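You operate a simulated robot arm through the tools that you are given. There is no shell and no other tool. Be economical: measure what you need, move in short steps, check, and stop when the job is done.

The job below is to be done with a simulated two-armed robot. You get a single attempt, and the scene is never put back.

JOB
Put one of the brass bushes from the top of the black table on top of the bellows. Put the oil flask from the top of the black table on the top of the low stand. Fetch the grease tin and set it on the square plate on the top of the black table. Take the lubricator cup from the top of the black table and leave it on the top of the low stand. Put the measuring jug on the top of the black table. Any order will do. Set down upright: oil flask, lubricator cup, measuring jug.
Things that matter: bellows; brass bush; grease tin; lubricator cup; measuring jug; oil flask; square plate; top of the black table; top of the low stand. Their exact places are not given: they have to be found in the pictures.

It is judged by the outcome, as a careful person would: the job done as asked, and still so three seconds after it is handed in. It fails if anything else is knocked over, pushed out of place, dropped, spilled or broken.

ROBOT AND FRAMES
Two 7-joint arms with two-finger parallel grippers on one trunk, on a base that drives. Base frame: it is fixed to the floor where the robot stands at the start and does not move with it; the origin is under the middle of the robot, x ahead of it, y to its left, z up. Units: mm, degrees, N and s.
The left shoulder is at the start at [70, 163, 995], the right one opposite. With the tool pointing down near the work surface each hand reaches from about 380 to 880 mm from the robot's upright axis, wherever it stands, measured 20 degrees to its own side. Places, roughly: bellows [500, -250, 750]; brass bush (5x4x3 cm) [600, 600, 800]; grease tin [500, 250, 750]; lubricator cup [250, -250, 750]; measuring jug [1250, -250, 750]; oil flask [250, 0, 750]; square plate (12x12x1 cm) [400, 200, 800]; top of the black table [400, 300, 800]; top of the low stand [1000, -1600, 400]. Payload 3.43 kg a hand.
Tool frame (each hand has its own): the origin (TCP) lies between the finger pads and is the grasp point; the fingertips stand 34 mm ahead of it; z points along the fingers, y is the line along which they close. Largest opening 128 mm; finger width 24, thickness 12; the body of the gripper, 48 by 130 mm, starts 96 mm behind the TCP.
Orientation is told as [roll, pitch, yaw] about the base's x, y, z axes, in that order, counted from this pose: with the fingers straight down and closing along the base's y, the tool's x points along the base's -x, its y along +y and its z along -z.

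CONTROLS
- The arms move only by the tool apply_moves. It takes "left_increments", "right_increments" or both (then of equal length, played together; a hand with none holds still); each is a list of rows, each a list of 7 numbers: the turn, a rotation vector about the base's x, y, z in units of 4 degrees (1.0 is 4 degrees), then the shift along the base's x, y, z in units of 25 mm (1.0 is 25 mm), then the finger opening in mm, from 0 to 128. In form: [[ax, ay, az, tx, ty, tz, fingers], ...]. A call has 1 to 12 rows; each row shifts and turns the commanded pose from where the row before left it. A call with a number of a shift or a turn outside -1 to 1 is refused whole. A row lasts 0.2 s, in which the tool goes at most 50 mm and 8.6 degrees; a call with a longer step from one row to the next is refused whole, and so is a gripper value outside its range. Where a pose cannot be reached the arm comes as near as it can. A force on the tool above 40 N (or 10 N above the force at the start of the call, whichever is more), or a blocked arm, ends the call early, and 0.2 s more pass. Each finger travels about 153 mm/s and halts on what it meets, pressing with about 39 N; the grip force reading is that of the motor and also rises with nothing between the fingers. The clock runs only during rows and for 0.2 s after the last one: add rows that do not move to give the fingers time. The reply holds the time, the measured pose of the TCP, the force on the tool along the base axes, the opening and the grip force, in the units named above and with some noise, with the torque about the TCP (base axes, N m) and any sound that the robot's microphone picked up, and new pictures: "show" is both (left out), scene, wrist or none (wrist: the cameras of the hands that moved).
- Cameras (640 x 400 px; columns grow to the right, rows downward): "scene" is now at [123.6, 29, 1210.2]; the picture's right is [0.37, -0.93, 0.00], its down [-0.65, -0.26, -0.71] and it looks along [0.66, 0.26, -0.70] (base axes); focal length 214 px, centre (320, 200). "left" rides on the left gripper at [76, 11, -160] in its tool frame; the picture's right is [-0.15, 0.99, 0.00], its down [-0.88, -0.13, -0.46] and it looks along [-0.45, -0.07, 0.89] (tool axes); focal length 234 px, centre (320, 200). "right" rides on the right gripper at [76, -11, -160] in its tool frame; the picture's right is [0.15, 0.99, 0.00], its down [-0.88, 0.13, -0.46] and it looks along [-0.45, 0.07, 0.89] (tool axes); focal length 234 px, centre (320, 200).
- raise_lower(by): slides the trunk up (or, below 0, down) by that many mm; the arms and the scene camera ride with it, the base frame stays. It gives what a move gives, with no picture.
- base_move(legs): drives the robot by 1 to 6 legs, each [ahead, left, turn to the left] in mm, mm and degrees, along the robot's own axes; the way and the turn of a leg run together, so that a leg with both is an arc; at most 1500 mm and 180 degrees a leg. The arms and the cameras ride along, it lands a little off, and it stops where it bumps. It gives what a move gives, and a new picture of the scene camera.
- turn_head(pan, tilt): turns the head with the scene camera to pan (to the left, within 86 degrees either way) and tilt (down, from -29 to 69), counted from straight ahead of the robot. It gives what a move gives, and a new picture of the scene camera.
- pixel_to_xyz(camera, pixels): for up to 12 pixels [column, row] of the newest picture of that camera ("zoom" is the newest enlarged one), the place [x, y, z] in the base frame of the surface seen there, good to about 2 mm. No time passes.
- zoom(camera, box): a new picture of the part [left, top, right, bottom] of that camera's present view, enlarged. No time passes.
- sign_off(): hands the job in; it is judged then, once.

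Keep the steps short. Do not move on a guess: measure, check each grasp and each placing, and mend mistakes. In all there are 110 turns and 260 pictures (those below and enlarged ones count). Leave the grippers open and the arms clear of the work at the hand-in unless told otherwise, and finish with a single line.

The tools are called by a JSON object that holds its "api" and its "payload". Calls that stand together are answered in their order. apply_moves: Moves the arms, as the interface text tells. Its arguments: {"type":"object","properties":{"left_increments":{"type":"array"},"right_increments":{"type":"array"},"show":{"type":"string","enum":["both","scene","wrist","none"]}},"required":[]} The other tools are called the same way: raise_lower (by) slides the trunk up or down; base_move (legs) drives the base; turn_head (pan, tilt) turns the head that bears the scene camera; pixel_to_xyz (camera, pixels) gives the place of the surface under pixels of a picture; zoom (camera, box) takes an enlarged picture of a part of a camera's view; sign_off () hands the job in.

At the start:

```text
t: 0.0
left_tcp_pos: [492.4, 396.4, 1129.3]
left_ee_rot: [0.0, 0.0, 0.1]
left_force: [0.1, 0.1, 1.0]
left_torque: [-0.01, 0.0, 0.02]
left_grip_width: 128.2
left_finger_force: 0.1
right_tcp_pos: [511.6, -102.8, 1113.4]
right_ee_rot: [0.0, 0.0, 0.0]
right_force: [-0.1, -0.6, -0.5]
right_torque: [-0.01, -0.01, 0.03]
right_grip_width: 128.0
right_finger_force: 0.0
trunk travel left (down, up): [-475.0, 465.0]
robot x, y, heading: [0.9, 2.3, -0.1]
head pan, tilt: [21.6, 44.4]
```

scene: 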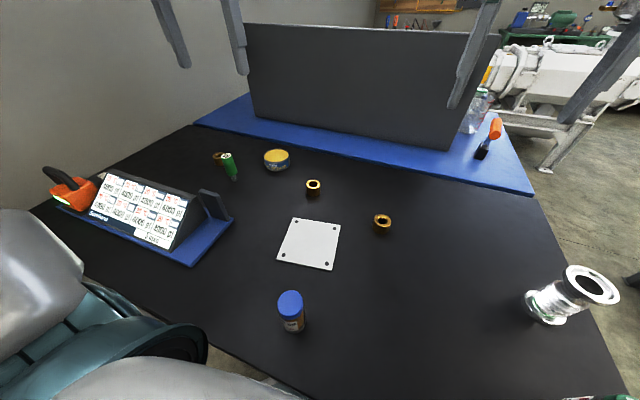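
right: 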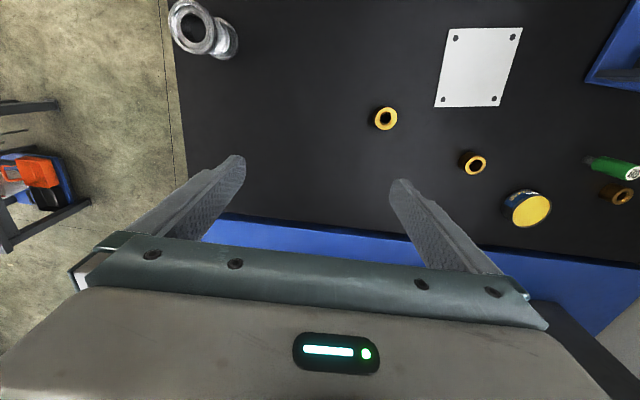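
left: 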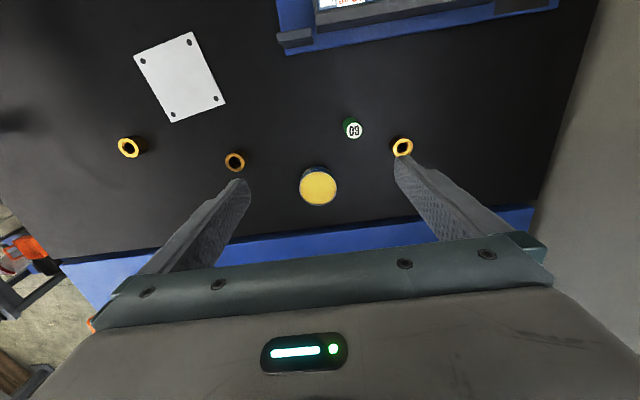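

I see a black table with three bushes, a yellow-lidded tin, a blue-capped item, a square plate and the bellows at right. I'll enlarge parts of the view to identify things and measure.

{"api": "zoom", "payload": {"camera": "scene", "box": [180, 130, 420, 340]}}

{"api": "zoom", "payload": {"camera": "scene", "box": [440, 60, 640, 400]}}

{"api": "pixel_to_xyz", "payload": {"camera": "scene", "pixels": [[313, 184], [382, 220], [276, 155], [291, 300], [308, 245], [229, 160], [590, 285], [480, 105], [530, 180], [420, 350], [548, 320], [219, 156]]}}

```text
1.90 times, centred on (300, 235) of scene
```

zoom: 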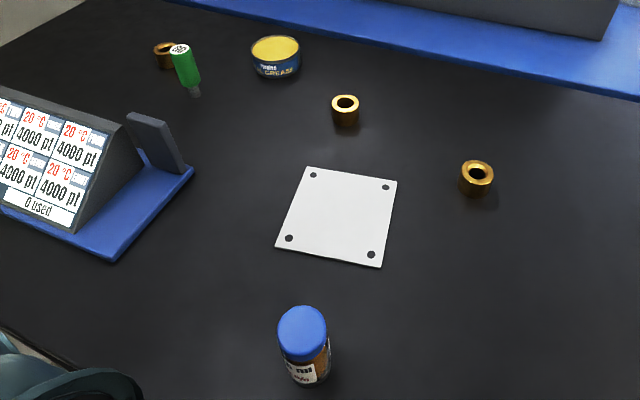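

```text
1.18 times, centred on (540, 230) of scene
```

zoom: 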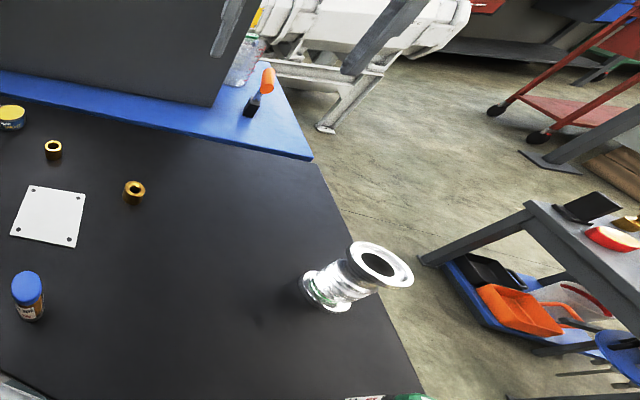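

```text
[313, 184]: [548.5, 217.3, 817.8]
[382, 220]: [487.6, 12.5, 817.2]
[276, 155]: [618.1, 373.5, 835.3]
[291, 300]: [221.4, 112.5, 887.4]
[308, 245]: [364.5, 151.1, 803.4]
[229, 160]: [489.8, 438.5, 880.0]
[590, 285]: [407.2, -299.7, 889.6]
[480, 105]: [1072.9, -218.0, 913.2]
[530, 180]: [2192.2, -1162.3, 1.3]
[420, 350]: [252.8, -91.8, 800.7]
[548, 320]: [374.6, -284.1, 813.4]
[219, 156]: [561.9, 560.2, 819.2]
```

The bellows is the steel flanged piece; something green is at the lower right edge. I'll turn the head there.

{"api": "turn_head", "payload": {"pan": -40, "tilt": 55}}

{"api": "turn_head", "payload": {"pan": -50, "tilt": 25}}

{"api": "turn_head", "payload": {"pan": -10, "tilt": 20}}

```text
t: 1.3
left_tcp_pos: [492.0, 397.6, 1128.9]
left_ee_rot: [0.0, -0.1, 0.1]
left_force: [0.0, -0.2, -0.5]
left_torque: [-0.04, 0.03, -0.02]
left_grip_width: 128.4
left_finger_force: 0.1
right_tcp_pos: [512.4, -102.1, 1113.3]
right_ee_rot: [0.0, -0.1, 0.0]
right_force: [0.2, -1.2, 0.3]
right_torque: [0.02, 0.02, -0.03]
right_grip_width: 127.9
right_finger_force: 0.0
trunk travel left (down, up): [-475.0, 465.0]
robot x, y, heading: [-0.5, -0.4, 0.1]
head pan, tilt: [-40.0, 55.0]
```

scene: 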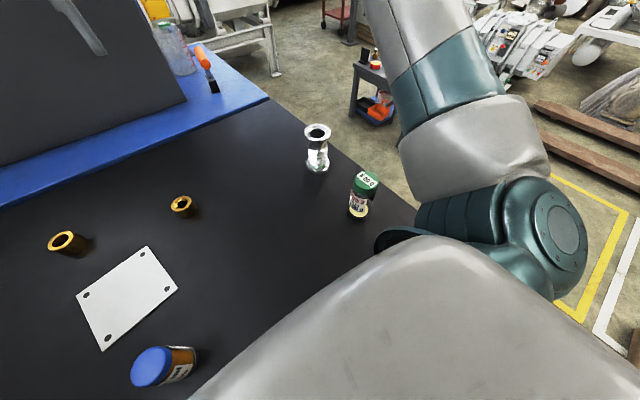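

```text
t: 2.3
left_tcp_pos: [492.0, 397.9, 1129.4]
left_ee_rot: [-0.1, 0.0, 0.1]
left_force: [-0.2, 0.4, 0.0]
left_torque: [0.03, 0.03, 0.04]
left_grip_width: 128.0
left_finger_force: 0.2
right_tcp_pos: [511.5, -102.2, 1112.5]
right_ee_rot: [0.0, 0.0, 0.0]
right_force: [0.1, -0.2, 0.5]
right_torque: [-0.02, 0.0, 0.02]
right_grip_width: 127.8
right_finger_force: 0.1
trunk travel left (down, up): [-475.0, 465.0]
robot x, y, heading: [-2.0, -1.2, -0.1]
head pan, tilt: [-50.0, 25.0]
```

scene: 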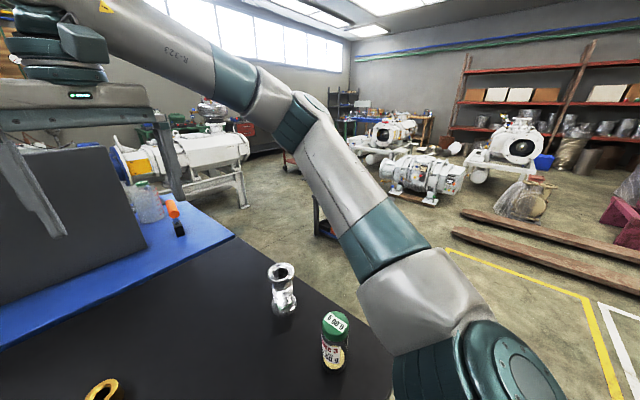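

```text
t: 3.3
left_tcp_pos: [490.7, 396.0, 1128.8]
left_ee_rot: [0.0, 0.0, 0.1]
left_force: [-0.9, -0.1, 0.7]
left_torque: [0.05, -0.03, 0.03]
left_grip_width: 128.0
left_finger_force: 0.0
right_tcp_pos: [511.4, -103.3, 1112.7]
right_ee_rot: [0.0, -0.1, 0.1]
right_force: [-0.7, -0.9, 0.1]
right_torque: [0.04, -0.02, -0.01]
right_grip_width: 128.2
right_finger_force: 0.1
trunk travel left (down, up): [-475.0, 465.0]
robot x, y, heading: [4.5, -1.1, 0.1]
head pan, tilt: [-10.0, 20.0]
```

scene: 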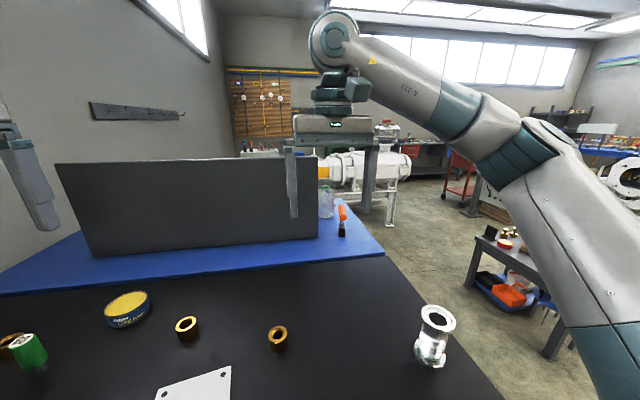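

Zooming to identify the bottle labels, jug and stand.

{"api": "zoom", "payload": {"camera": "scene", "box": [290, 150, 370, 250]}}

{"api": "zoom", "payload": {"camera": "scene", "box": [450, 210, 580, 370]}}

{"api": "turn_head", "payload": {"pan": -40, "tilt": 50}}

{"api": "zoom", "payload": {"camera": "scene", "box": [290, 80, 430, 230]}}

{"api": "pixel_to_xyz", "payload": {"camera": "scene", "pixels": [[320, 105], [308, 107], [332, 107], [317, 155], [365, 155], [360, 190], [352, 140], [378, 160]]}}

{"api": "turn_head", "payload": {"pan": 20, "tilt": 69}}

```text
4.00 times, centred on (330, 200) of scene
```

zoom: 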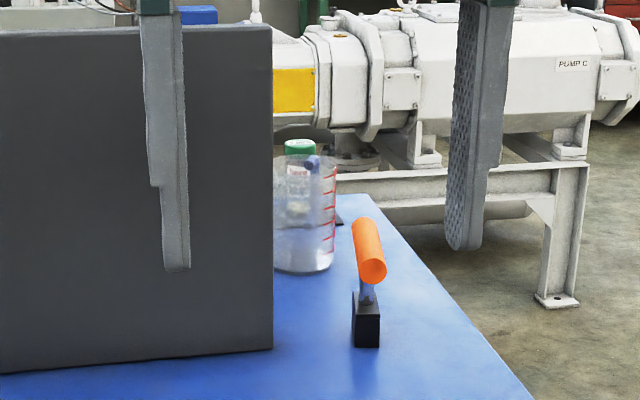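

```text
2.50 times, centred on (515, 290) of scene
```

zoom: 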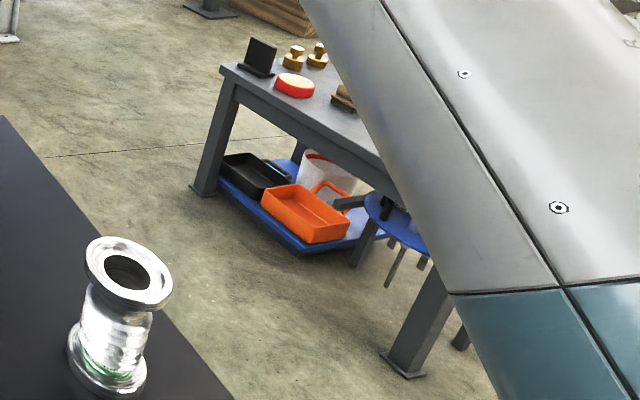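

```text
t: 4.3
left_tcp_pos: [492.9, 397.1, 1129.1]
left_ee_rot: [0.0, -0.1, 0.1]
left_force: [-0.1, -1.0, -0.3]
left_torque: [0.0, 0.01, 0.0]
left_grip_width: 127.9
left_finger_force: 0.0
right_tcp_pos: [511.1, -101.4, 1113.4]
right_ee_rot: [-0.1, 0.0, 0.0]
right_force: [0.1, -0.8, 0.2]
right_torque: [-0.05, -0.02, 0.04]
right_grip_width: 127.9
right_finger_force: 0.1
trunk travel left (down, up): [-475.0, 465.0]
robot x, y, heading: [-1.9, 0.6, 0.1]
head pan, tilt: [-40.0, 50.0]
```

scene: 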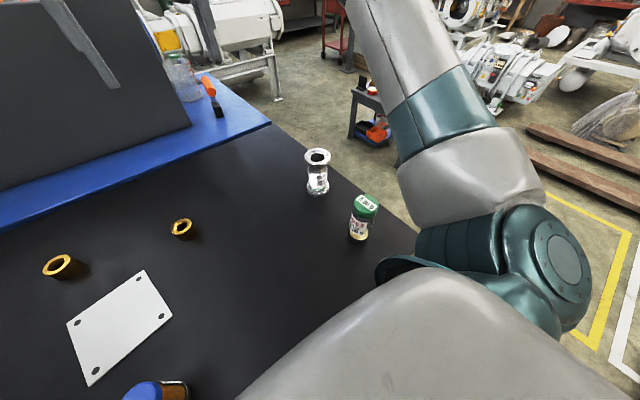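

```text
2.67 times, centred on (360, 155) of scene
```

zoom: 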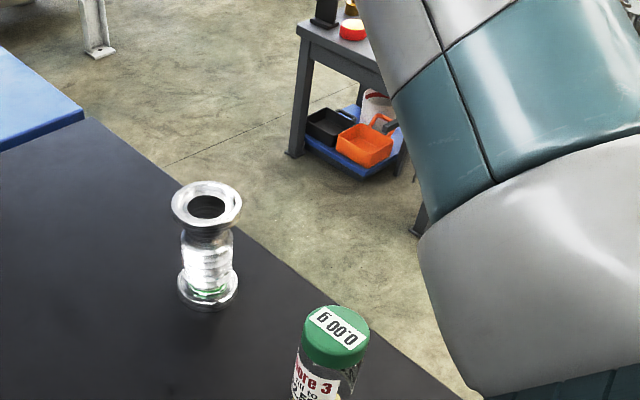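

```text
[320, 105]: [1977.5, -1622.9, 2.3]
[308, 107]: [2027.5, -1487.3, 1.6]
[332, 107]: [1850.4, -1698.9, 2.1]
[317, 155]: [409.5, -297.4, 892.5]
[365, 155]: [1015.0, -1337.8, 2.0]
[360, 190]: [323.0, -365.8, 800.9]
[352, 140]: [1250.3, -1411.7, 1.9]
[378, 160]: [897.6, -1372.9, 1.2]
```

```text
t: 5.6
left_tcp_pos: [491.5, 398.1, 1129.5]
left_ee_rot: [0.0, -0.1, 0.1]
left_force: [-0.5, -0.1, -1.2]
left_torque: [-0.02, 0.01, 0.0]
left_grip_width: 127.7
left_finger_force: 0.0
right_tcp_pos: [511.0, -102.8, 1112.8]
right_ee_rot: [0.0, 0.0, 0.0]
right_force: [0.6, 0.2, 0.4]
right_torque: [-0.03, -0.02, -0.01]
right_grip_width: 128.1
right_finger_force: 0.1
trunk travel left (down, up): [-475.0, 465.0]
robot x, y, heading: [-0.4, 0.5, 0.0]
head pan, tilt: [20.0, 68.8]
```

scene: 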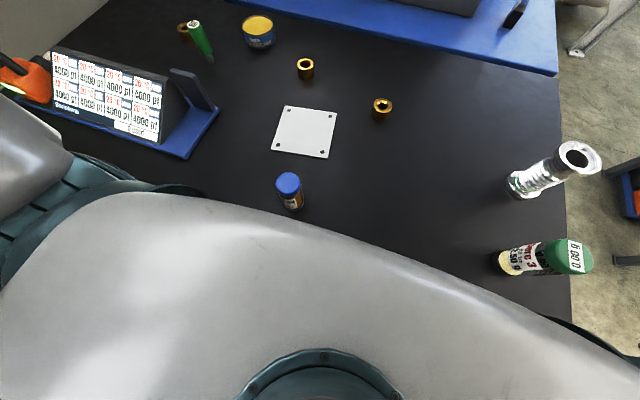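

Measure bush, tin, plate corners, flask, cup, bellows and table edges in this view.

{"api": "pixel_to_xyz", "payload": {"camera": "scene", "pixels": [[304, 72], [382, 112], [287, 108], [333, 114], [327, 156], [274, 149], [258, 26], [258, 50], [288, 182], [514, 180], [577, 157], [575, 256]]}}

{"api": "pixel_to_xyz", "payload": {"camera": "scene", "pixels": [[560, 90], [568, 290], [562, 210], [530, 70], [460, 50], [510, 20], [505, 260], [558, 150], [598, 165], [243, 28], [275, 28], [575, 146]]}}

{"api": "zoom", "payload": {"camera": "scene", "box": [480, 120, 620, 290]}}

{"api": "zoom", "payload": {"camera": "scene", "box": [230, 0, 410, 120]}}

```text
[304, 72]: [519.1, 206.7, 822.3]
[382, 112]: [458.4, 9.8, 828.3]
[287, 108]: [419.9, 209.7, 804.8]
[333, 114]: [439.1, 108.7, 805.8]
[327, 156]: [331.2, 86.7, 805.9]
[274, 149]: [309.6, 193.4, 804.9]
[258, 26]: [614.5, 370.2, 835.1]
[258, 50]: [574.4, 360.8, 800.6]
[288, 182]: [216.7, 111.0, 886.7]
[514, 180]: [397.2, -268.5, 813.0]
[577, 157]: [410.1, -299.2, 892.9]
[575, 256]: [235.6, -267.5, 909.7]
```

```text
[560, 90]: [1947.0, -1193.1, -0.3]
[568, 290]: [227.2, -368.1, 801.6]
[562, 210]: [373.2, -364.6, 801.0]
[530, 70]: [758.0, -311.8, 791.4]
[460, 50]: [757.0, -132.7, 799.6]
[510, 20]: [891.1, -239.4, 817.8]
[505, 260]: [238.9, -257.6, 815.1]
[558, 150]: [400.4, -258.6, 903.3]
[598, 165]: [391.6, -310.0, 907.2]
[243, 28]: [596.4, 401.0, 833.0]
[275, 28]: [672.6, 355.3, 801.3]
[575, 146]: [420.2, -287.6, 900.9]
```

```text
2.35 times, centred on (550, 205) of scene
```

zoom: 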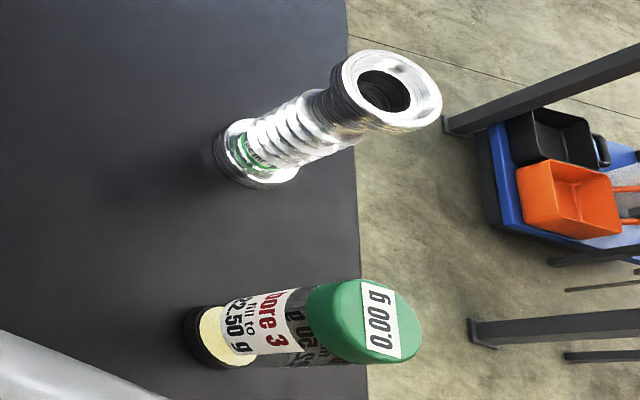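

```text
3.33 times, centred on (320, 60) of scene
```

zoom: 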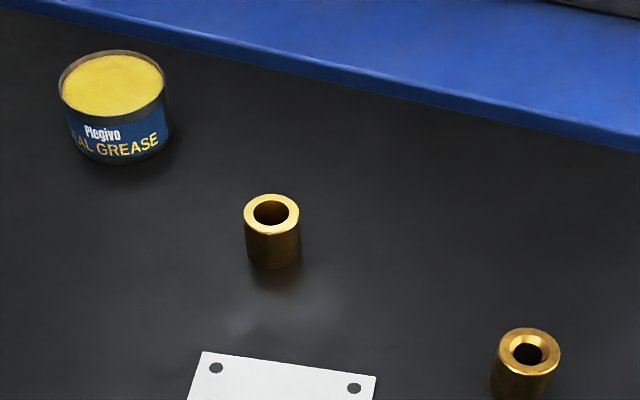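

Zoom the wrist views for exact centres of the bush and tin.

{"api": "zoom", "payload": {"camera": "right", "box": [355, 90, 415, 150]}}

{"api": "zoom", "payload": {"camera": "right", "box": [160, 0, 250, 70]}}

{"api": "zoom", "payload": {"camera": "left", "box": [285, 150, 355, 220]}}

```text
6.67 times, centred on (385, 120) of right
```

zoom: 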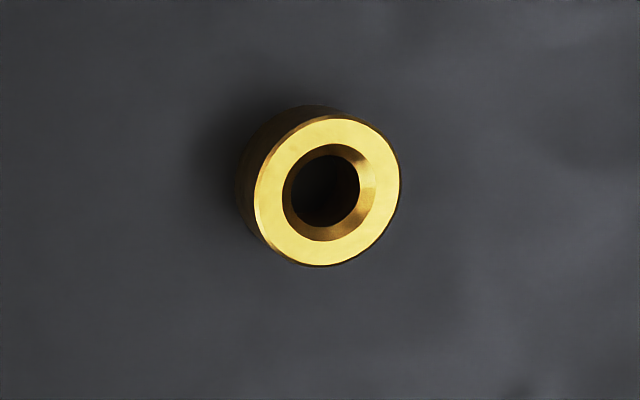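

```text
5.71 times, centred on (205, 35) of right
```

zoom: 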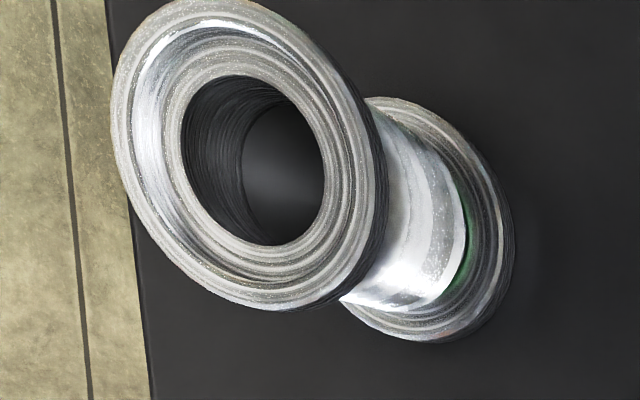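

```text
5.71 times, centred on (320, 185) of left
```

zoom: 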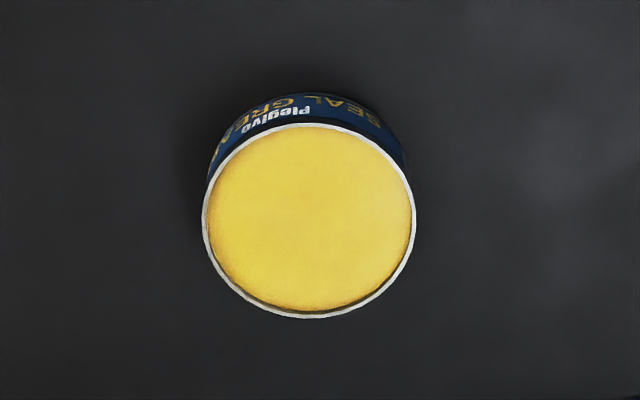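

{"api": "pixel_to_xyz", "payload": {"camera": "zoom", "pixels": [[208, 222], [412, 218], [310, 128], [310, 313], [310, 220], [310, 105]]}}

{"api": "pixel_to_xyz", "payload": {"camera": "right", "pixels": [[376.3, 118.5], [396.5, 118.5], [386.5, 108.5], [386.5, 129], [170.9, 17.5], [214.2, 40.3], [193, 2.6], [194, 50.2], [180.5, 21], [206, 33.5], [191, 13], [195.4, 43.2]]}}

```text
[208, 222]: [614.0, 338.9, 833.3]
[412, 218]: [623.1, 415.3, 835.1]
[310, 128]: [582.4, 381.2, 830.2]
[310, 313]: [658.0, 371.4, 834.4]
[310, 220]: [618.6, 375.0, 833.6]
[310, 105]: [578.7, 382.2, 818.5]
```

```text
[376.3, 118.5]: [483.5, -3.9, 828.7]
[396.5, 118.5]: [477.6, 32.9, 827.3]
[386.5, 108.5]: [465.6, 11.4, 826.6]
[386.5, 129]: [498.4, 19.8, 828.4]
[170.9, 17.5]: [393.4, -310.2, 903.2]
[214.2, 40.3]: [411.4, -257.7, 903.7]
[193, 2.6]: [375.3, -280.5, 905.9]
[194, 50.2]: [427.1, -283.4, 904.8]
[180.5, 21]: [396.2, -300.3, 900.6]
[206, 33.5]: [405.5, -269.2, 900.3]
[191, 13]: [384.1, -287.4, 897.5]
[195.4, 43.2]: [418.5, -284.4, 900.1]
```

Right hand goes over the bush at (480, 15), left hand over the tin at (620, 377); both to TCP z≈900.

{"api": "apply_moves", "payload": {"left_increments": [[0, 0, 0, 0.512, -0.08, -0.916, 128], [0, 0, 0, 0.512, -0.08, -0.916, 128], [0, 0, 0, 0.512, -0.08, -0.916, 128], [0, 0, 0, 0.512, -0.08, -0.916, 128], [0, 0, 0, 0.512, -0.08, -0.916, 128], [0, 0, 0, 0.512, -0.08, -0.916, 128], [0, 0, 0, 0.512, -0.08, -0.916, 128], [0, 0, 0, 0.512, -0.08, -0.916, 128], [0, 0, 0, 0.512, -0.08, -0.916, 128], [0, 0, 0, 0.512, -0.08, -0.916, 128], [0, 0, 0, 0, 0, 0, 128]], "right_increments": [[0, 0, 0, -0.126, 0.469, -0.852, 80], [0, 0, 0, -0.126, 0.469, -0.852, 80], [0, 0, 0, -0.126, 0.469, -0.852, 80], [0, 0, 0, -0.126, 0.469, -0.852, 80], [0, 0, 0, -0.126, 0.469, -0.852, 80], [0, 0, 0, -0.126, 0.469, -0.852, 80], [0, 0, 0, -0.126, 0.469, -0.852, 80], [0, 0, 0, -0.126, 0.469, -0.852, 80], [0, 0, 0, -0.126, 0.469, -0.852, 80], [0, 0, 0, -0.126, 0.469, -0.852, 80], [0, 0, 0, 0, 0, 0, 80]], "show": "both"}}

```text
t: 8.0
left_tcp_pos: [619.6, 376.0, 898.4]
left_ee_rot: [0.0, 0.0, 0.1]
left_force: [-0.8, -0.1, 0.0]
left_torque: [-0.03, 0.0, 0.02]
left_grip_width: 128.0
left_finger_force: 0.1
right_tcp_pos: [479.6, 14.7, 900.4]
right_ee_rot: [0.0, 0.0, 0.0]
right_force: [-1.2, 0.3, 0.5]
right_torque: [-0.02, 0.0, 0.0]
right_grip_width: 79.9
right_finger_force: 0.0
trunk travel left (down, up): [-475.0, 465.0]
robot x, y, heading: [-3.8, 1.2, -0.2]
head pan, tilt: [20.0, 68.8]
```

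scene: 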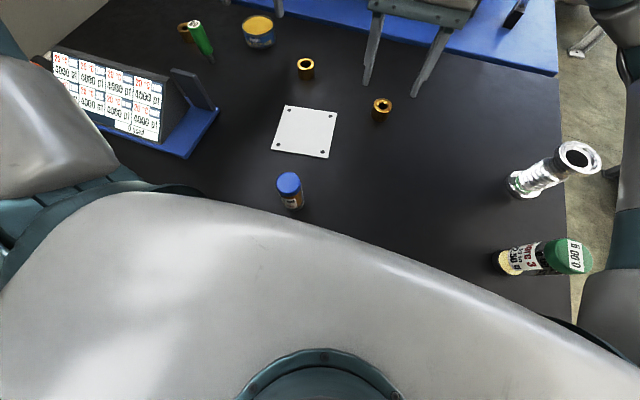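
right: 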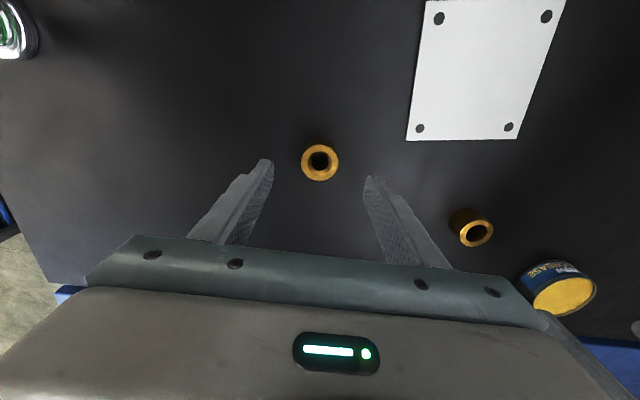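
left: 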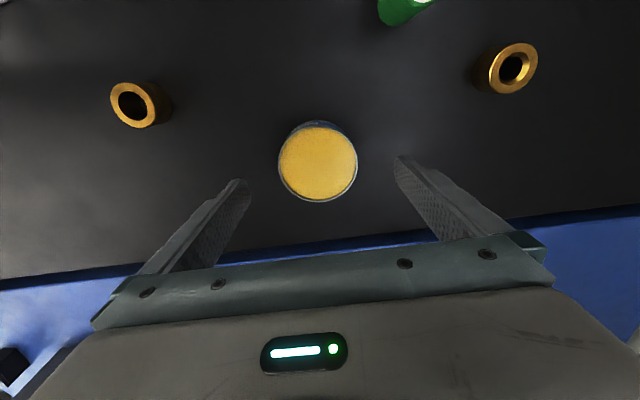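

Both are centred. Lower to z≈841 and close.

{"api": "apply_moves", "payload": {"left_increments": [[0, 0, 0, 0, 0, -0.77, 128], [0, 0, 0, 0, 0, -0.77, 128], [0, 0, 0, 0, 0, -0.77, 128], [0, 0, 0, 0, 0, 0, 128], [0, 0, 0, 0, 0, 0, 60], [0, 0, 0, 0, 0, 0, 60], [0, 0, 0, 0, 0, 0, 60]], "right_increments": [[0, 0, 0, 0, 0, -0.8, 80], [0, 0, 0, 0, 0, -0.8, 80], [0, 0, 0, 0, 0, -0.8, 80], [0, 0, 0, 0, 0, 0, 80], [0, 0, 0, 0, 0, 0, 25], [0, 0, 0, 0, 0, 0, 25], [0, 0, 0, 0, 0, 0, 25]], "show": "wrist"}}

```text
t: 9.6
left_tcp_pos: [618.2, 377.4, 841.7]
left_ee_rot: [0.1, -0.1, 0.0]
left_force: [-0.9, -0.9, 0.4]
left_torque: [-0.02, -0.04, -0.01]
left_grip_width: 77.5
left_finger_force: 38.8
right_tcp_pos: [481.0, 12.9, 841.8]
right_ee_rot: [0.0, 0.0, 0.0]
right_force: [-0.9, 0.6, 0.1]
right_torque: [0.02, -0.01, 0.0]
right_grip_width: 41.2
right_finger_force: 38.8
trunk travel left (down, up): [-475.0, 465.0]
robot x, y, heading: [0.8, -1.1, 0.2]
head pan, tilt: [20.0, 68.8]
```

right: 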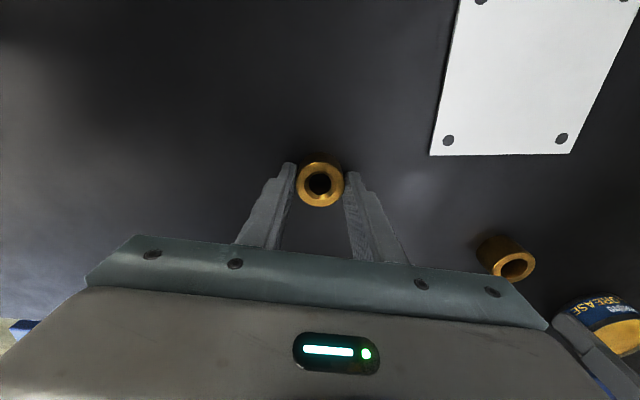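
left: 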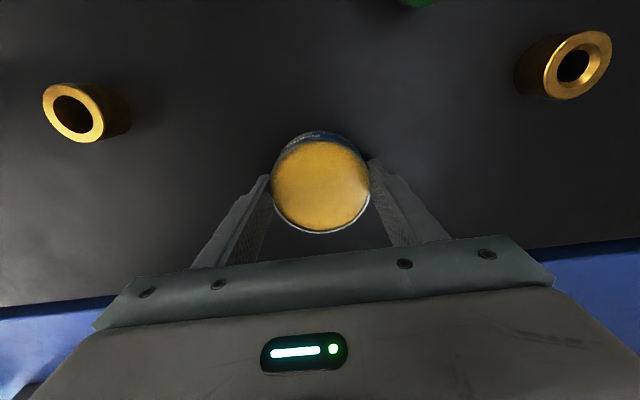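

Both grips hold (77 and 41 mm). Lift both and check.

{"api": "apply_moves", "payload": {"left_increments": [[0, 0, 0, 0, 0, 0.5, 60], [0, 0, 0, 0, 0, 0.7, 60], [0, 0, 0, 0, 0, 0.7, 60], [0, 0, 0, 0, 0, 0.7, 60], [0, 0, 0, 0, 0, 0.7, 60], [0, 0, 0, 0, 0, 0.7, 60], [0, 0, 0, 0, 0, 0, 60]], "right_increments": [[0, 0, 0, 0, 0, 1, 25], [0, 0, 0, 0, 0, 1, 25], [0, 0, 0, 0, 0, 1, 25], [0, 0, 0, 0, 0, 1, 25], [0, 0, 0, 0, 0, 1, 25], [0, 0, 0, 0, 0, 1, 25], [0, 0, 0, 0, 0, 0, 25]], "show": "wrist"}}

```text
t: 11.2
left_tcp_pos: [619.9, 377.8, 941.4]
left_ee_rot: [0.0, 0.0, 0.0]
left_force: [-0.3, 0.7, -3.1]
left_torque: [0.02, -0.02, 0.02]
left_grip_width: 77.8
left_finger_force: 38.4
right_tcp_pos: [479.9, 14.5, 988.2]
right_ee_rot: [-0.1, 0.1, -0.1]
right_force: [-0.3, 0.6, -3.1]
right_torque: [0.01, 0.01, 0.03]
right_grip_width: 41.0
right_finger_force: 39.1
trunk travel left (down, up): [-475.0, 465.0]
robot x, y, heading: [-2.1, 2.2, -0.0]
head pan, tilt: [20.0, 68.8]
```

right: 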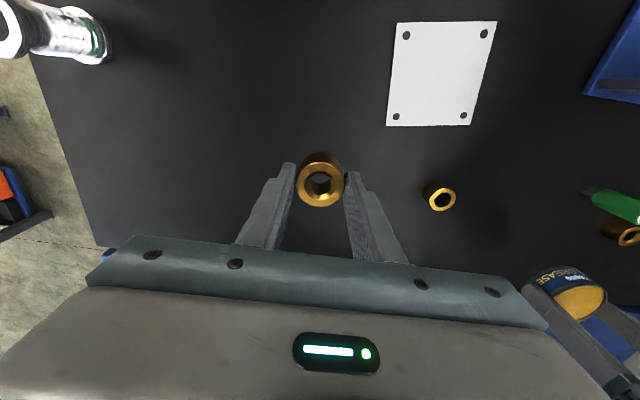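
left: 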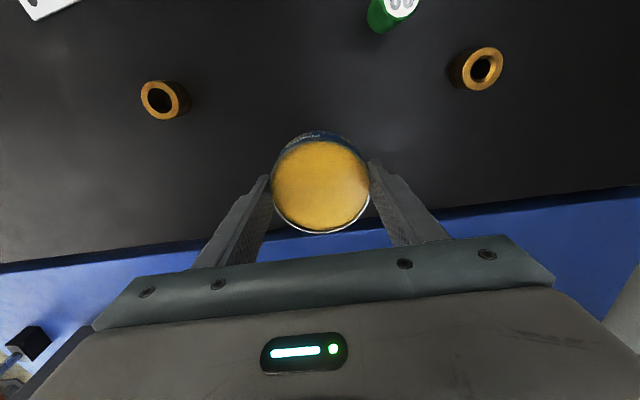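

Both objects are held. Carry the bush over the bellows (402, −283) and the tin over the plate (375, 150).

{"api": "apply_moves", "payload": {"left_increments": [[0, 0, 0, -0.817, -0.759, 0, 60], [0, 0, 0, -0.817, -0.759, 0, 60], [0, 0, 0, -0.817, -0.759, 0, 60], [0, 0, 0, -0.817, -0.759, 0, 60], [0, 0, 0, -0.817, -0.759, 0, 60], [0, 0, 0, -0.817, -0.759, 0, 60], [0, 0, 0, -0.817, -0.759, 0, 60], [0, 0, 0, -0.817, -0.759, 0, 60], [0, 0, 0, -0.817, -0.759, 0, 60], [0, 0, 0, -0.817, -0.759, 0, 60], [0, 0, 0, -0.817, -0.759, 0, 60], [0, 0, 0, -0.817, -0.759, 0, 60]], "right_increments": [[0, 0, 0, -0.26, -0.993, 0, 25], [0, 0, 0, -0.26, -0.993, 0, 25], [0, 0, 0, -0.26, -0.993, 0, 25], [0, 0, 0, -0.26, -0.993, 0, 25], [0, 0, 0, -0.26, -0.993, 0, 25], [0, 0, 0, -0.26, -0.993, 0, 25], [0, 0, 0, -0.26, -0.993, 0, 25], [0, 0, 0, -0.26, -0.993, 0, 25], [0, 0, 0, -0.26, -0.993, 0, 25], [0, 0, 0, -0.26, -0.993, 0, 25], [0, 0, 0, -0.26, -0.993, 0, 25], [0, 0, 0, -0.26, -0.993, 0, 25]], "show": "both"}}

```text
t: 13.8
left_tcp_pos: [375.6, 147.5, 942.0]
left_ee_rot: [0.1, -0.1, 0.2]
left_force: [-0.6, -0.4, -2.3]
left_torque: [0.03, -0.01, 0.02]
left_grip_width: 77.5
left_finger_force: 39.0
right_tcp_pos: [403.6, -284.7, 989.8]
right_ee_rot: [0.1, 0.0, 0.1]
right_force: [-0.4, 0.9, -2.0]
right_torque: [0.02, -0.03, -0.01]
right_grip_width: 41.2
right_finger_force: 39.0
trunk travel left (down, up): [-475.0, 465.0]
robot x, y, heading: [3.0, 2.4, 0.3]
head pan, tilt: [20.0, 68.8]
```

scene: 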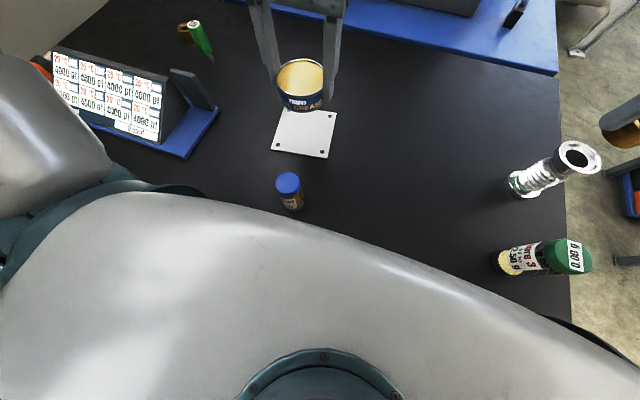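
right: 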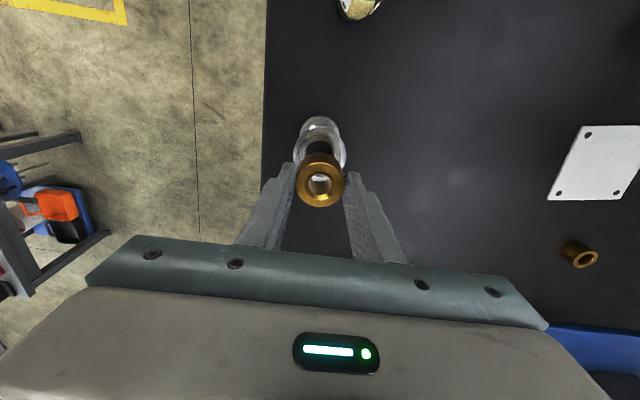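
left: 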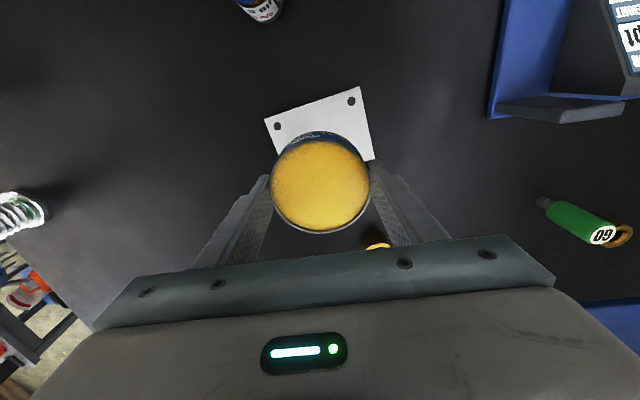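

Lower both to a few mm above their rests.

{"api": "apply_moves", "payload": {"left_increments": [[0, 0, 0, 0, 0, -0.73, 60], [0, 0, 0, 0, 0, -0.73, 60], [0, 0, 0, 0, 0, -0.73, 60], [0, 0, 0, 0, 0, -0.73, 60], [0, 0, 0, 0, 0, -0.73, 60], [0, 0, 0, 0, 0, 0, 60]], "right_increments": [[0, 0, 0, 0, 0, -0.33, 25], [0, 0, 0, 0, 0, -0.33, 25], [0, 0, 0, 0, 0, -0.33, 25], [0, 0, 0, 0, 0, -0.33, 25], [0, 0, 0, 0, 0, -0.33, 25], [0, 0, 0, 0, 0, 0, 25]], "show": "both"}}

{"api": "turn_head", "payload": {"pan": -25, "tilt": 50}}

```text
t: 15.2
left_tcp_pos: [375.3, 147.7, 851.7]
left_ee_rot: [0.0, 0.0, 0.1]
left_force: [0.2, 0.4, -3.3]
left_torque: [0.01, -0.01, -0.02]
left_grip_width: 77.9
left_finger_force: 38.8
right_tcp_pos: [401.3, -282.7, 949.5]
right_ee_rot: [0.1, 0.0, -0.2]
right_force: [0.0, 0.0, -1.2]
right_torque: [-0.01, -0.03, -0.01]
right_grip_width: 40.9
right_finger_force: 38.9
trunk travel left (down, up): [-475.0, 465.0]
robot x, y, heading: [-2.4, -0.9, -0.1]
head pan, tilt: [20.0, 68.8]
```

scene: 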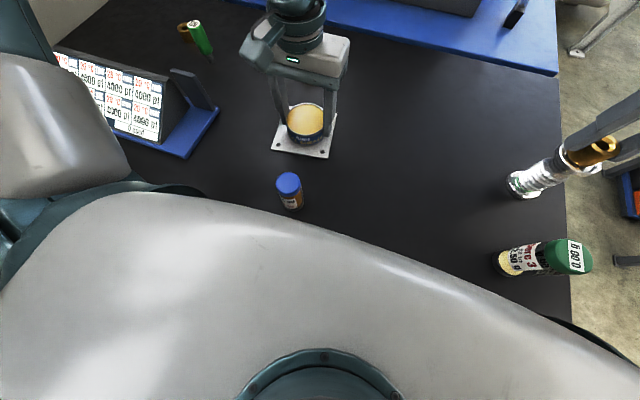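
right: 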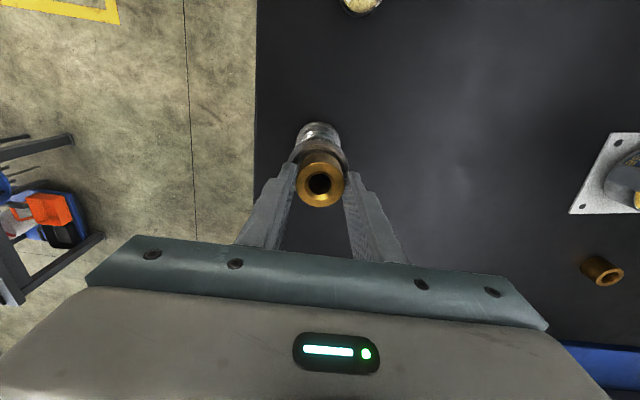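
left: 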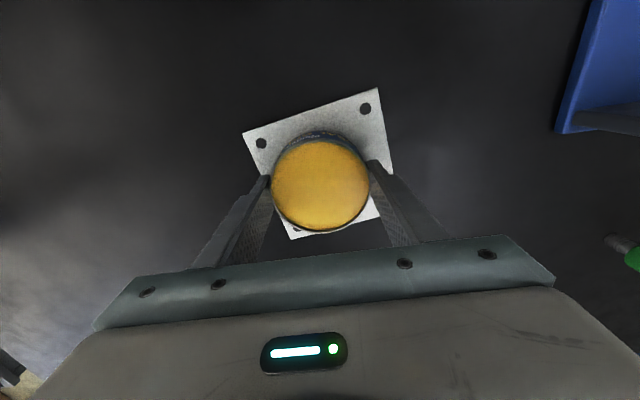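

```text
t: 16.3
left_tcp_pos: [376.0, 148.1, 850.7]
left_ee_rot: [0.1, -0.1, 0.1]
left_force: [0.3, 0.7, -3.5]
left_torque: [0.02, 0.01, -0.02]
left_grip_width: 77.5
left_finger_force: 39.3
right_tcp_pos: [401.6, -283.3, 949.8]
right_ee_rot: [0.0, 0.0, 0.0]
right_force: [0.3, -0.1, -0.7]
right_torque: [0.01, 0.01, 0.0]
right_grip_width: 40.9
right_finger_force: 38.8
trunk travel left (down, up): [-475.0, 465.0]
robot x, y, heading: [-2.1, 1.4, 0.1]
head pan, tilt: [-25.0, 50.0]
```

scene: 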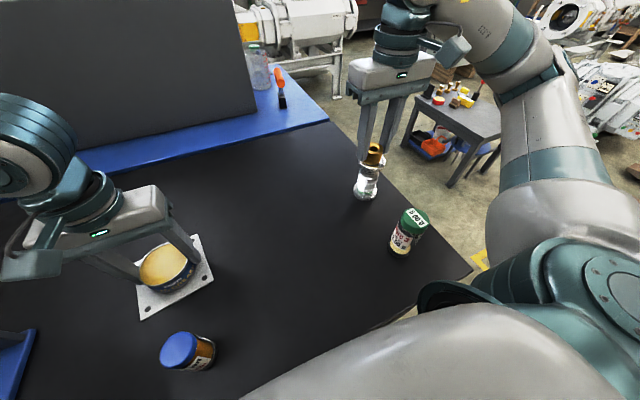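

Lower about 4 mm more in tiny steps, watching for contact forces.

{"api": "apply_moves", "payload": {"left_increments": [[0, 0, 0, 0, 0, -0.05, 60], [0, 0, 0, 0, 0, -0.05, 60], [0, 0, 0, 0, 0, -0.05, 60]], "right_increments": [[0, 0, 0, 0, 0, -0.06, 25], [0, 0, 0, 0, 0, -0.06, 25], [0, 0, 0, 0, 0, -0.05, 25]], "show": "none"}}

{"api": "zoom", "payload": {"camera": "scene", "box": [330, 120, 410, 220]}}

{"api": "zoom", "payload": {"camera": "scene", "box": [110, 220, 230, 330]}}

```text
t: 17.1
left_tcp_pos: [375.5, 149.1, 848.2]
left_ee_rot: [-0.1, 0.0, 0.1]
left_force: [0.0, -1.4, -3.5]
left_torque: [0.04, 0.0, -0.03]
left_grip_width: 77.7
left_finger_force: 39.1
right_tcp_pos: [402.6, -284.3, 945.2]
right_ee_rot: [0.0, 0.0, -0.1]
right_force: [-0.1, 0.4, -2.2]
right_torque: [-0.01, -0.05, 0.01]
right_grip_width: 41.1
right_finger_force: 38.7
trunk travel left (down, up): [-475.0, 465.0]
robot x, y, heading: [2.0, -1.2, 0.2]
head pan, tilt: [-25.0, 50.0]
```

```text
4.00 times, centred on (370, 170) of scene
```

zoom: 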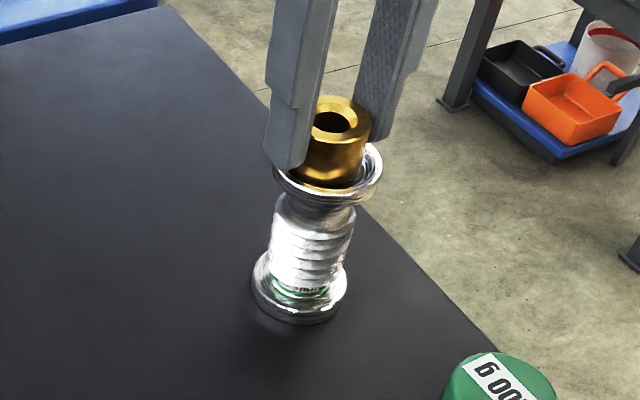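

```text
3.64 times, centred on (170, 275) of scene
```

zoom: 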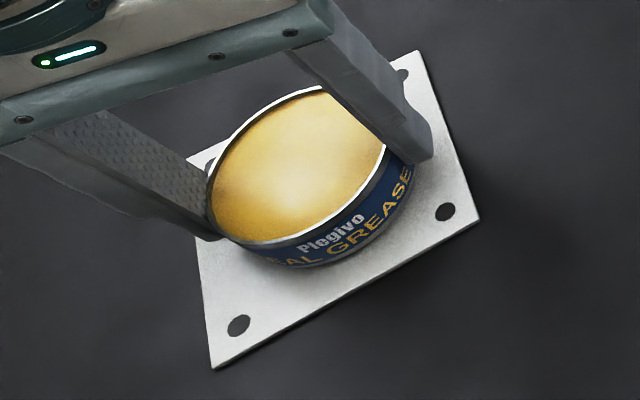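

No contact yet. Lower on, 1 mm at a time.

{"api": "apply_moves", "payload": {"left_increments": [[0, 0, 0, 0, 0, -0.04, 60], [0, 0, 0, 0, 0, -0.04, 60]], "right_increments": [[0, 0, 0, 0, 0, -0.04, 25], [0, 0, 0, 0, 0, -0.04, 25]], "show": "none"}}

```text
t: 17.7
left_tcp_pos: [375.6, 147.8, 846.4]
left_ee_rot: [0.0, 0.0, 0.0]
left_force: [0.8, -0.2, -3.5]
left_torque: [-0.01, 0.0, 0.03]
left_grip_width: 77.8
left_finger_force: 38.9
right_tcp_pos: [402.5, -284.9, 943.6]
right_ee_rot: [0.1, 0.0, -0.1]
right_force: [-0.6, 0.1, -1.7]
right_torque: [-0.01, 0.02, 0.03]
right_grip_width: 40.7
right_finger_force: 38.2
trunk travel left (down, up): [-475.0, 465.0]
robot x, y, heading: [-5.2, -1.8, 0.2]
head pan, tilt: [-25.0, 50.0]
```

{"api": "apply_moves", "payload": {"left_increments": [[0, 0, 0, 0, 0, -0.04, 60], [0, 0, 0, 0, 0, -0.04, 60], [0, 0, 0, 0, 0, 0, 60]], "right_increments": [[0, 0, 0, 0, 0, -0.04, 25], [0, 0, 0, 0, 0, -0.04, 25], [0, 0, 0, 0, 0, 0, 25]], "show": "none"}}

```text
t: 18.5
left_tcp_pos: [374.2, 148.8, 845.3]
left_ee_rot: [0.0, -0.2, 0.1]
left_force: [4.5, 2.9, 23.3]
left_torque: [0.15, 0.61, -0.14]
left_grip_width: 77.7
left_finger_force: 39.2
right_tcp_pos: [403.0, -283.7, 942.4]
right_ee_rot: [0.0, 0.0, 0.0]
right_force: [0.0, 0.0, -1.2]
right_torque: [0.01, -0.03, 0.02]
right_grip_width: 41.2
right_finger_force: 39.3
trunk travel left (down, up): [-475.0, 465.0]
robot x, y, heading: [0.1, 1.3, -0.0]
head pan, tilt: [-25.0, 50.0]
```

The tin touches the plate: ease up slightly and open the left. The bush is not yet touching; lower it further.

{"api": "apply_moves", "payload": {"left_increments": [[0, 0, 0, 0, 0, 0.03, 60], [0, 0, 0, 0, 0, 0, 60], [0, 0, 0, 0, 0, 0, 115], [0, 0, 0, 0, 0, 0, 115]], "right_increments": [[0, 0, 0, 0, 0, -0.04, 25], [0, 0, 0, 0, 0, -0.04, 25], [0, 0, 0, 0, 0, 0, 25], [0, 0, 0, 0, 0, 0, 25]], "show": "wrist"}}

{"api": "zoom", "payload": {"camera": "scene", "box": [330, 120, 410, 220]}}

```text
t: 19.5
left_tcp_pos: [373.0, 150.6, 844.4]
left_ee_rot: [0.1, -0.1, 0.1]
left_force: [-0.6, 0.3, 0.0]
left_torque: [0.01, -0.01, -0.01]
left_grip_width: 114.9
left_finger_force: 0.2
right_tcp_pos: [401.1, -283.7, 939.2]
right_ee_rot: [0.0, -0.2, -0.1]
right_force: [4.4, -4.4, 27.8]
right_torque: [-0.42, -0.05, -0.03]
right_grip_width: 41.0
right_finger_force: 39.3
trunk travel left (down, up): [-475.0, 465.0]
robot x, y, heading: [0.6, 0.2, 0.0]
head pan, tilt: [-25.0, 50.0]
```

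right: 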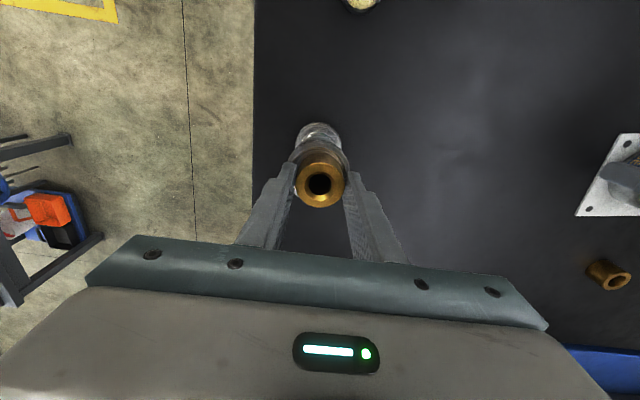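
left: 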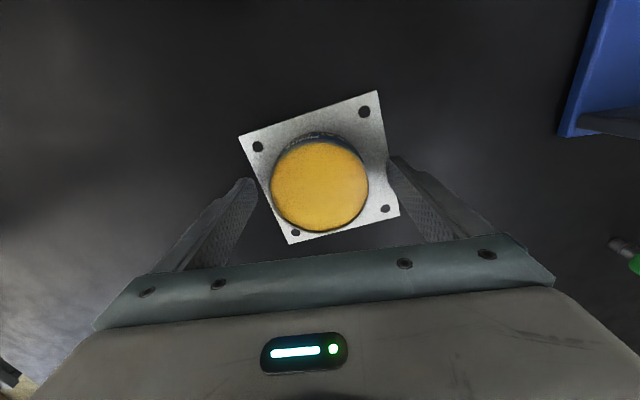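

```text
4.00 times, centred on (370, 170) of scene
```

zoom: 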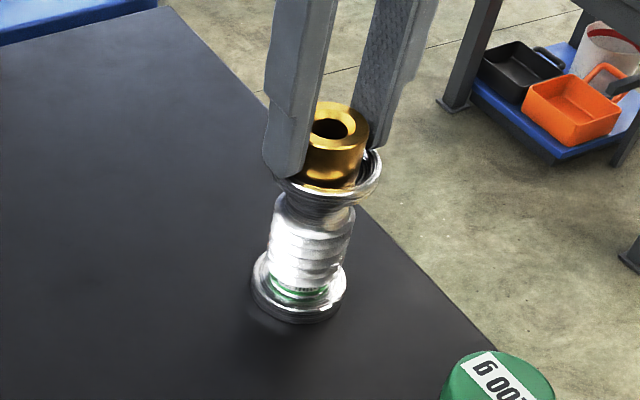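

The bush has contact (28 N). Ease up 0.8 mm and open the right fingers; raise the left off the tin.

{"api": "apply_moves", "payload": {"left_increments": [[0, 0, 0, 0, 0, 0.4, 120], [0, 0, 0, 0, 0, 1, 120], [0, 0, 0, 0, 0, 1, 120], [0, 0, 0, 0, 0, 1, 120]], "right_increments": [[0, 0, 0, 0, 0, 0.035, 25], [0, 0, 0, 0, 0, 0, 25], [0, 0, 0, 0, 0, 0, 50], [0, 0, 0, 0, 0, 0, 70]], "show": "wrist"}}

{"api": "zoom", "payload": {"camera": "scene", "box": [330, 120, 410, 220]}}

```text
t: 20.5
left_tcp_pos: [376.0, 149.4, 931.8]
left_ee_rot: [-0.1, -0.1, 0.0]
left_force: [-0.8, -0.5, -0.6]
left_torque: [0.0, -0.01, -0.05]
left_grip_width: 120.1
left_finger_force: 0.1
right_tcp_pos: [401.6, -284.3, 940.4]
right_ee_rot: [0.1, 0.0, 0.0]
right_force: [-0.3, -0.2, 0.5]
right_torque: [0.02, 0.0, -0.01]
right_grip_width: 70.0
right_finger_force: 0.1
trunk travel left (down, up): [-475.0, 465.0]
robot x, y, heading: [-2.7, 0.1, 0.2]
head pan, tilt: [-25.0, 50.0]
```

right: 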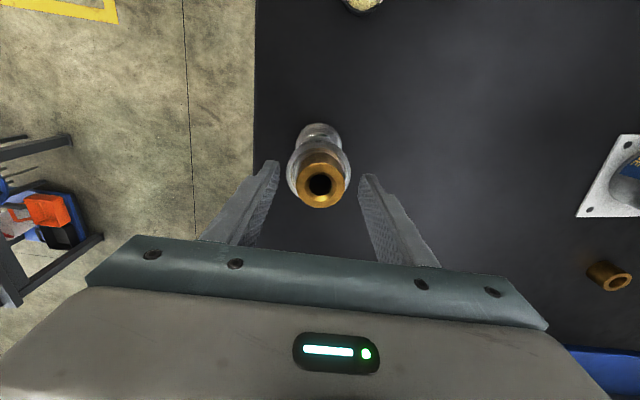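
left: 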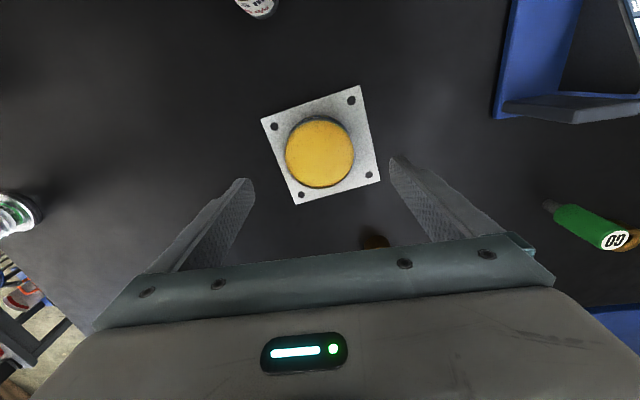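

```text
4.00 times, centred on (370, 170) of scene
```

zoom: 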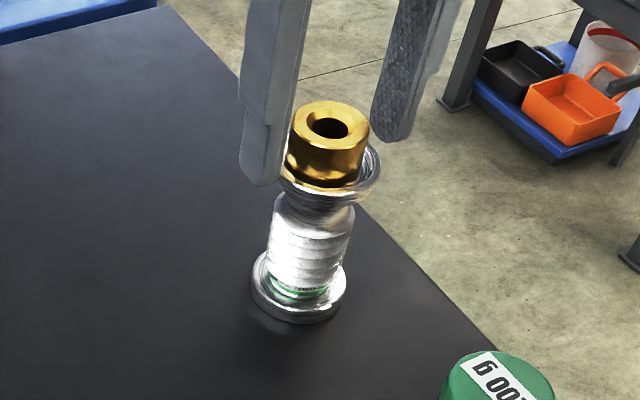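

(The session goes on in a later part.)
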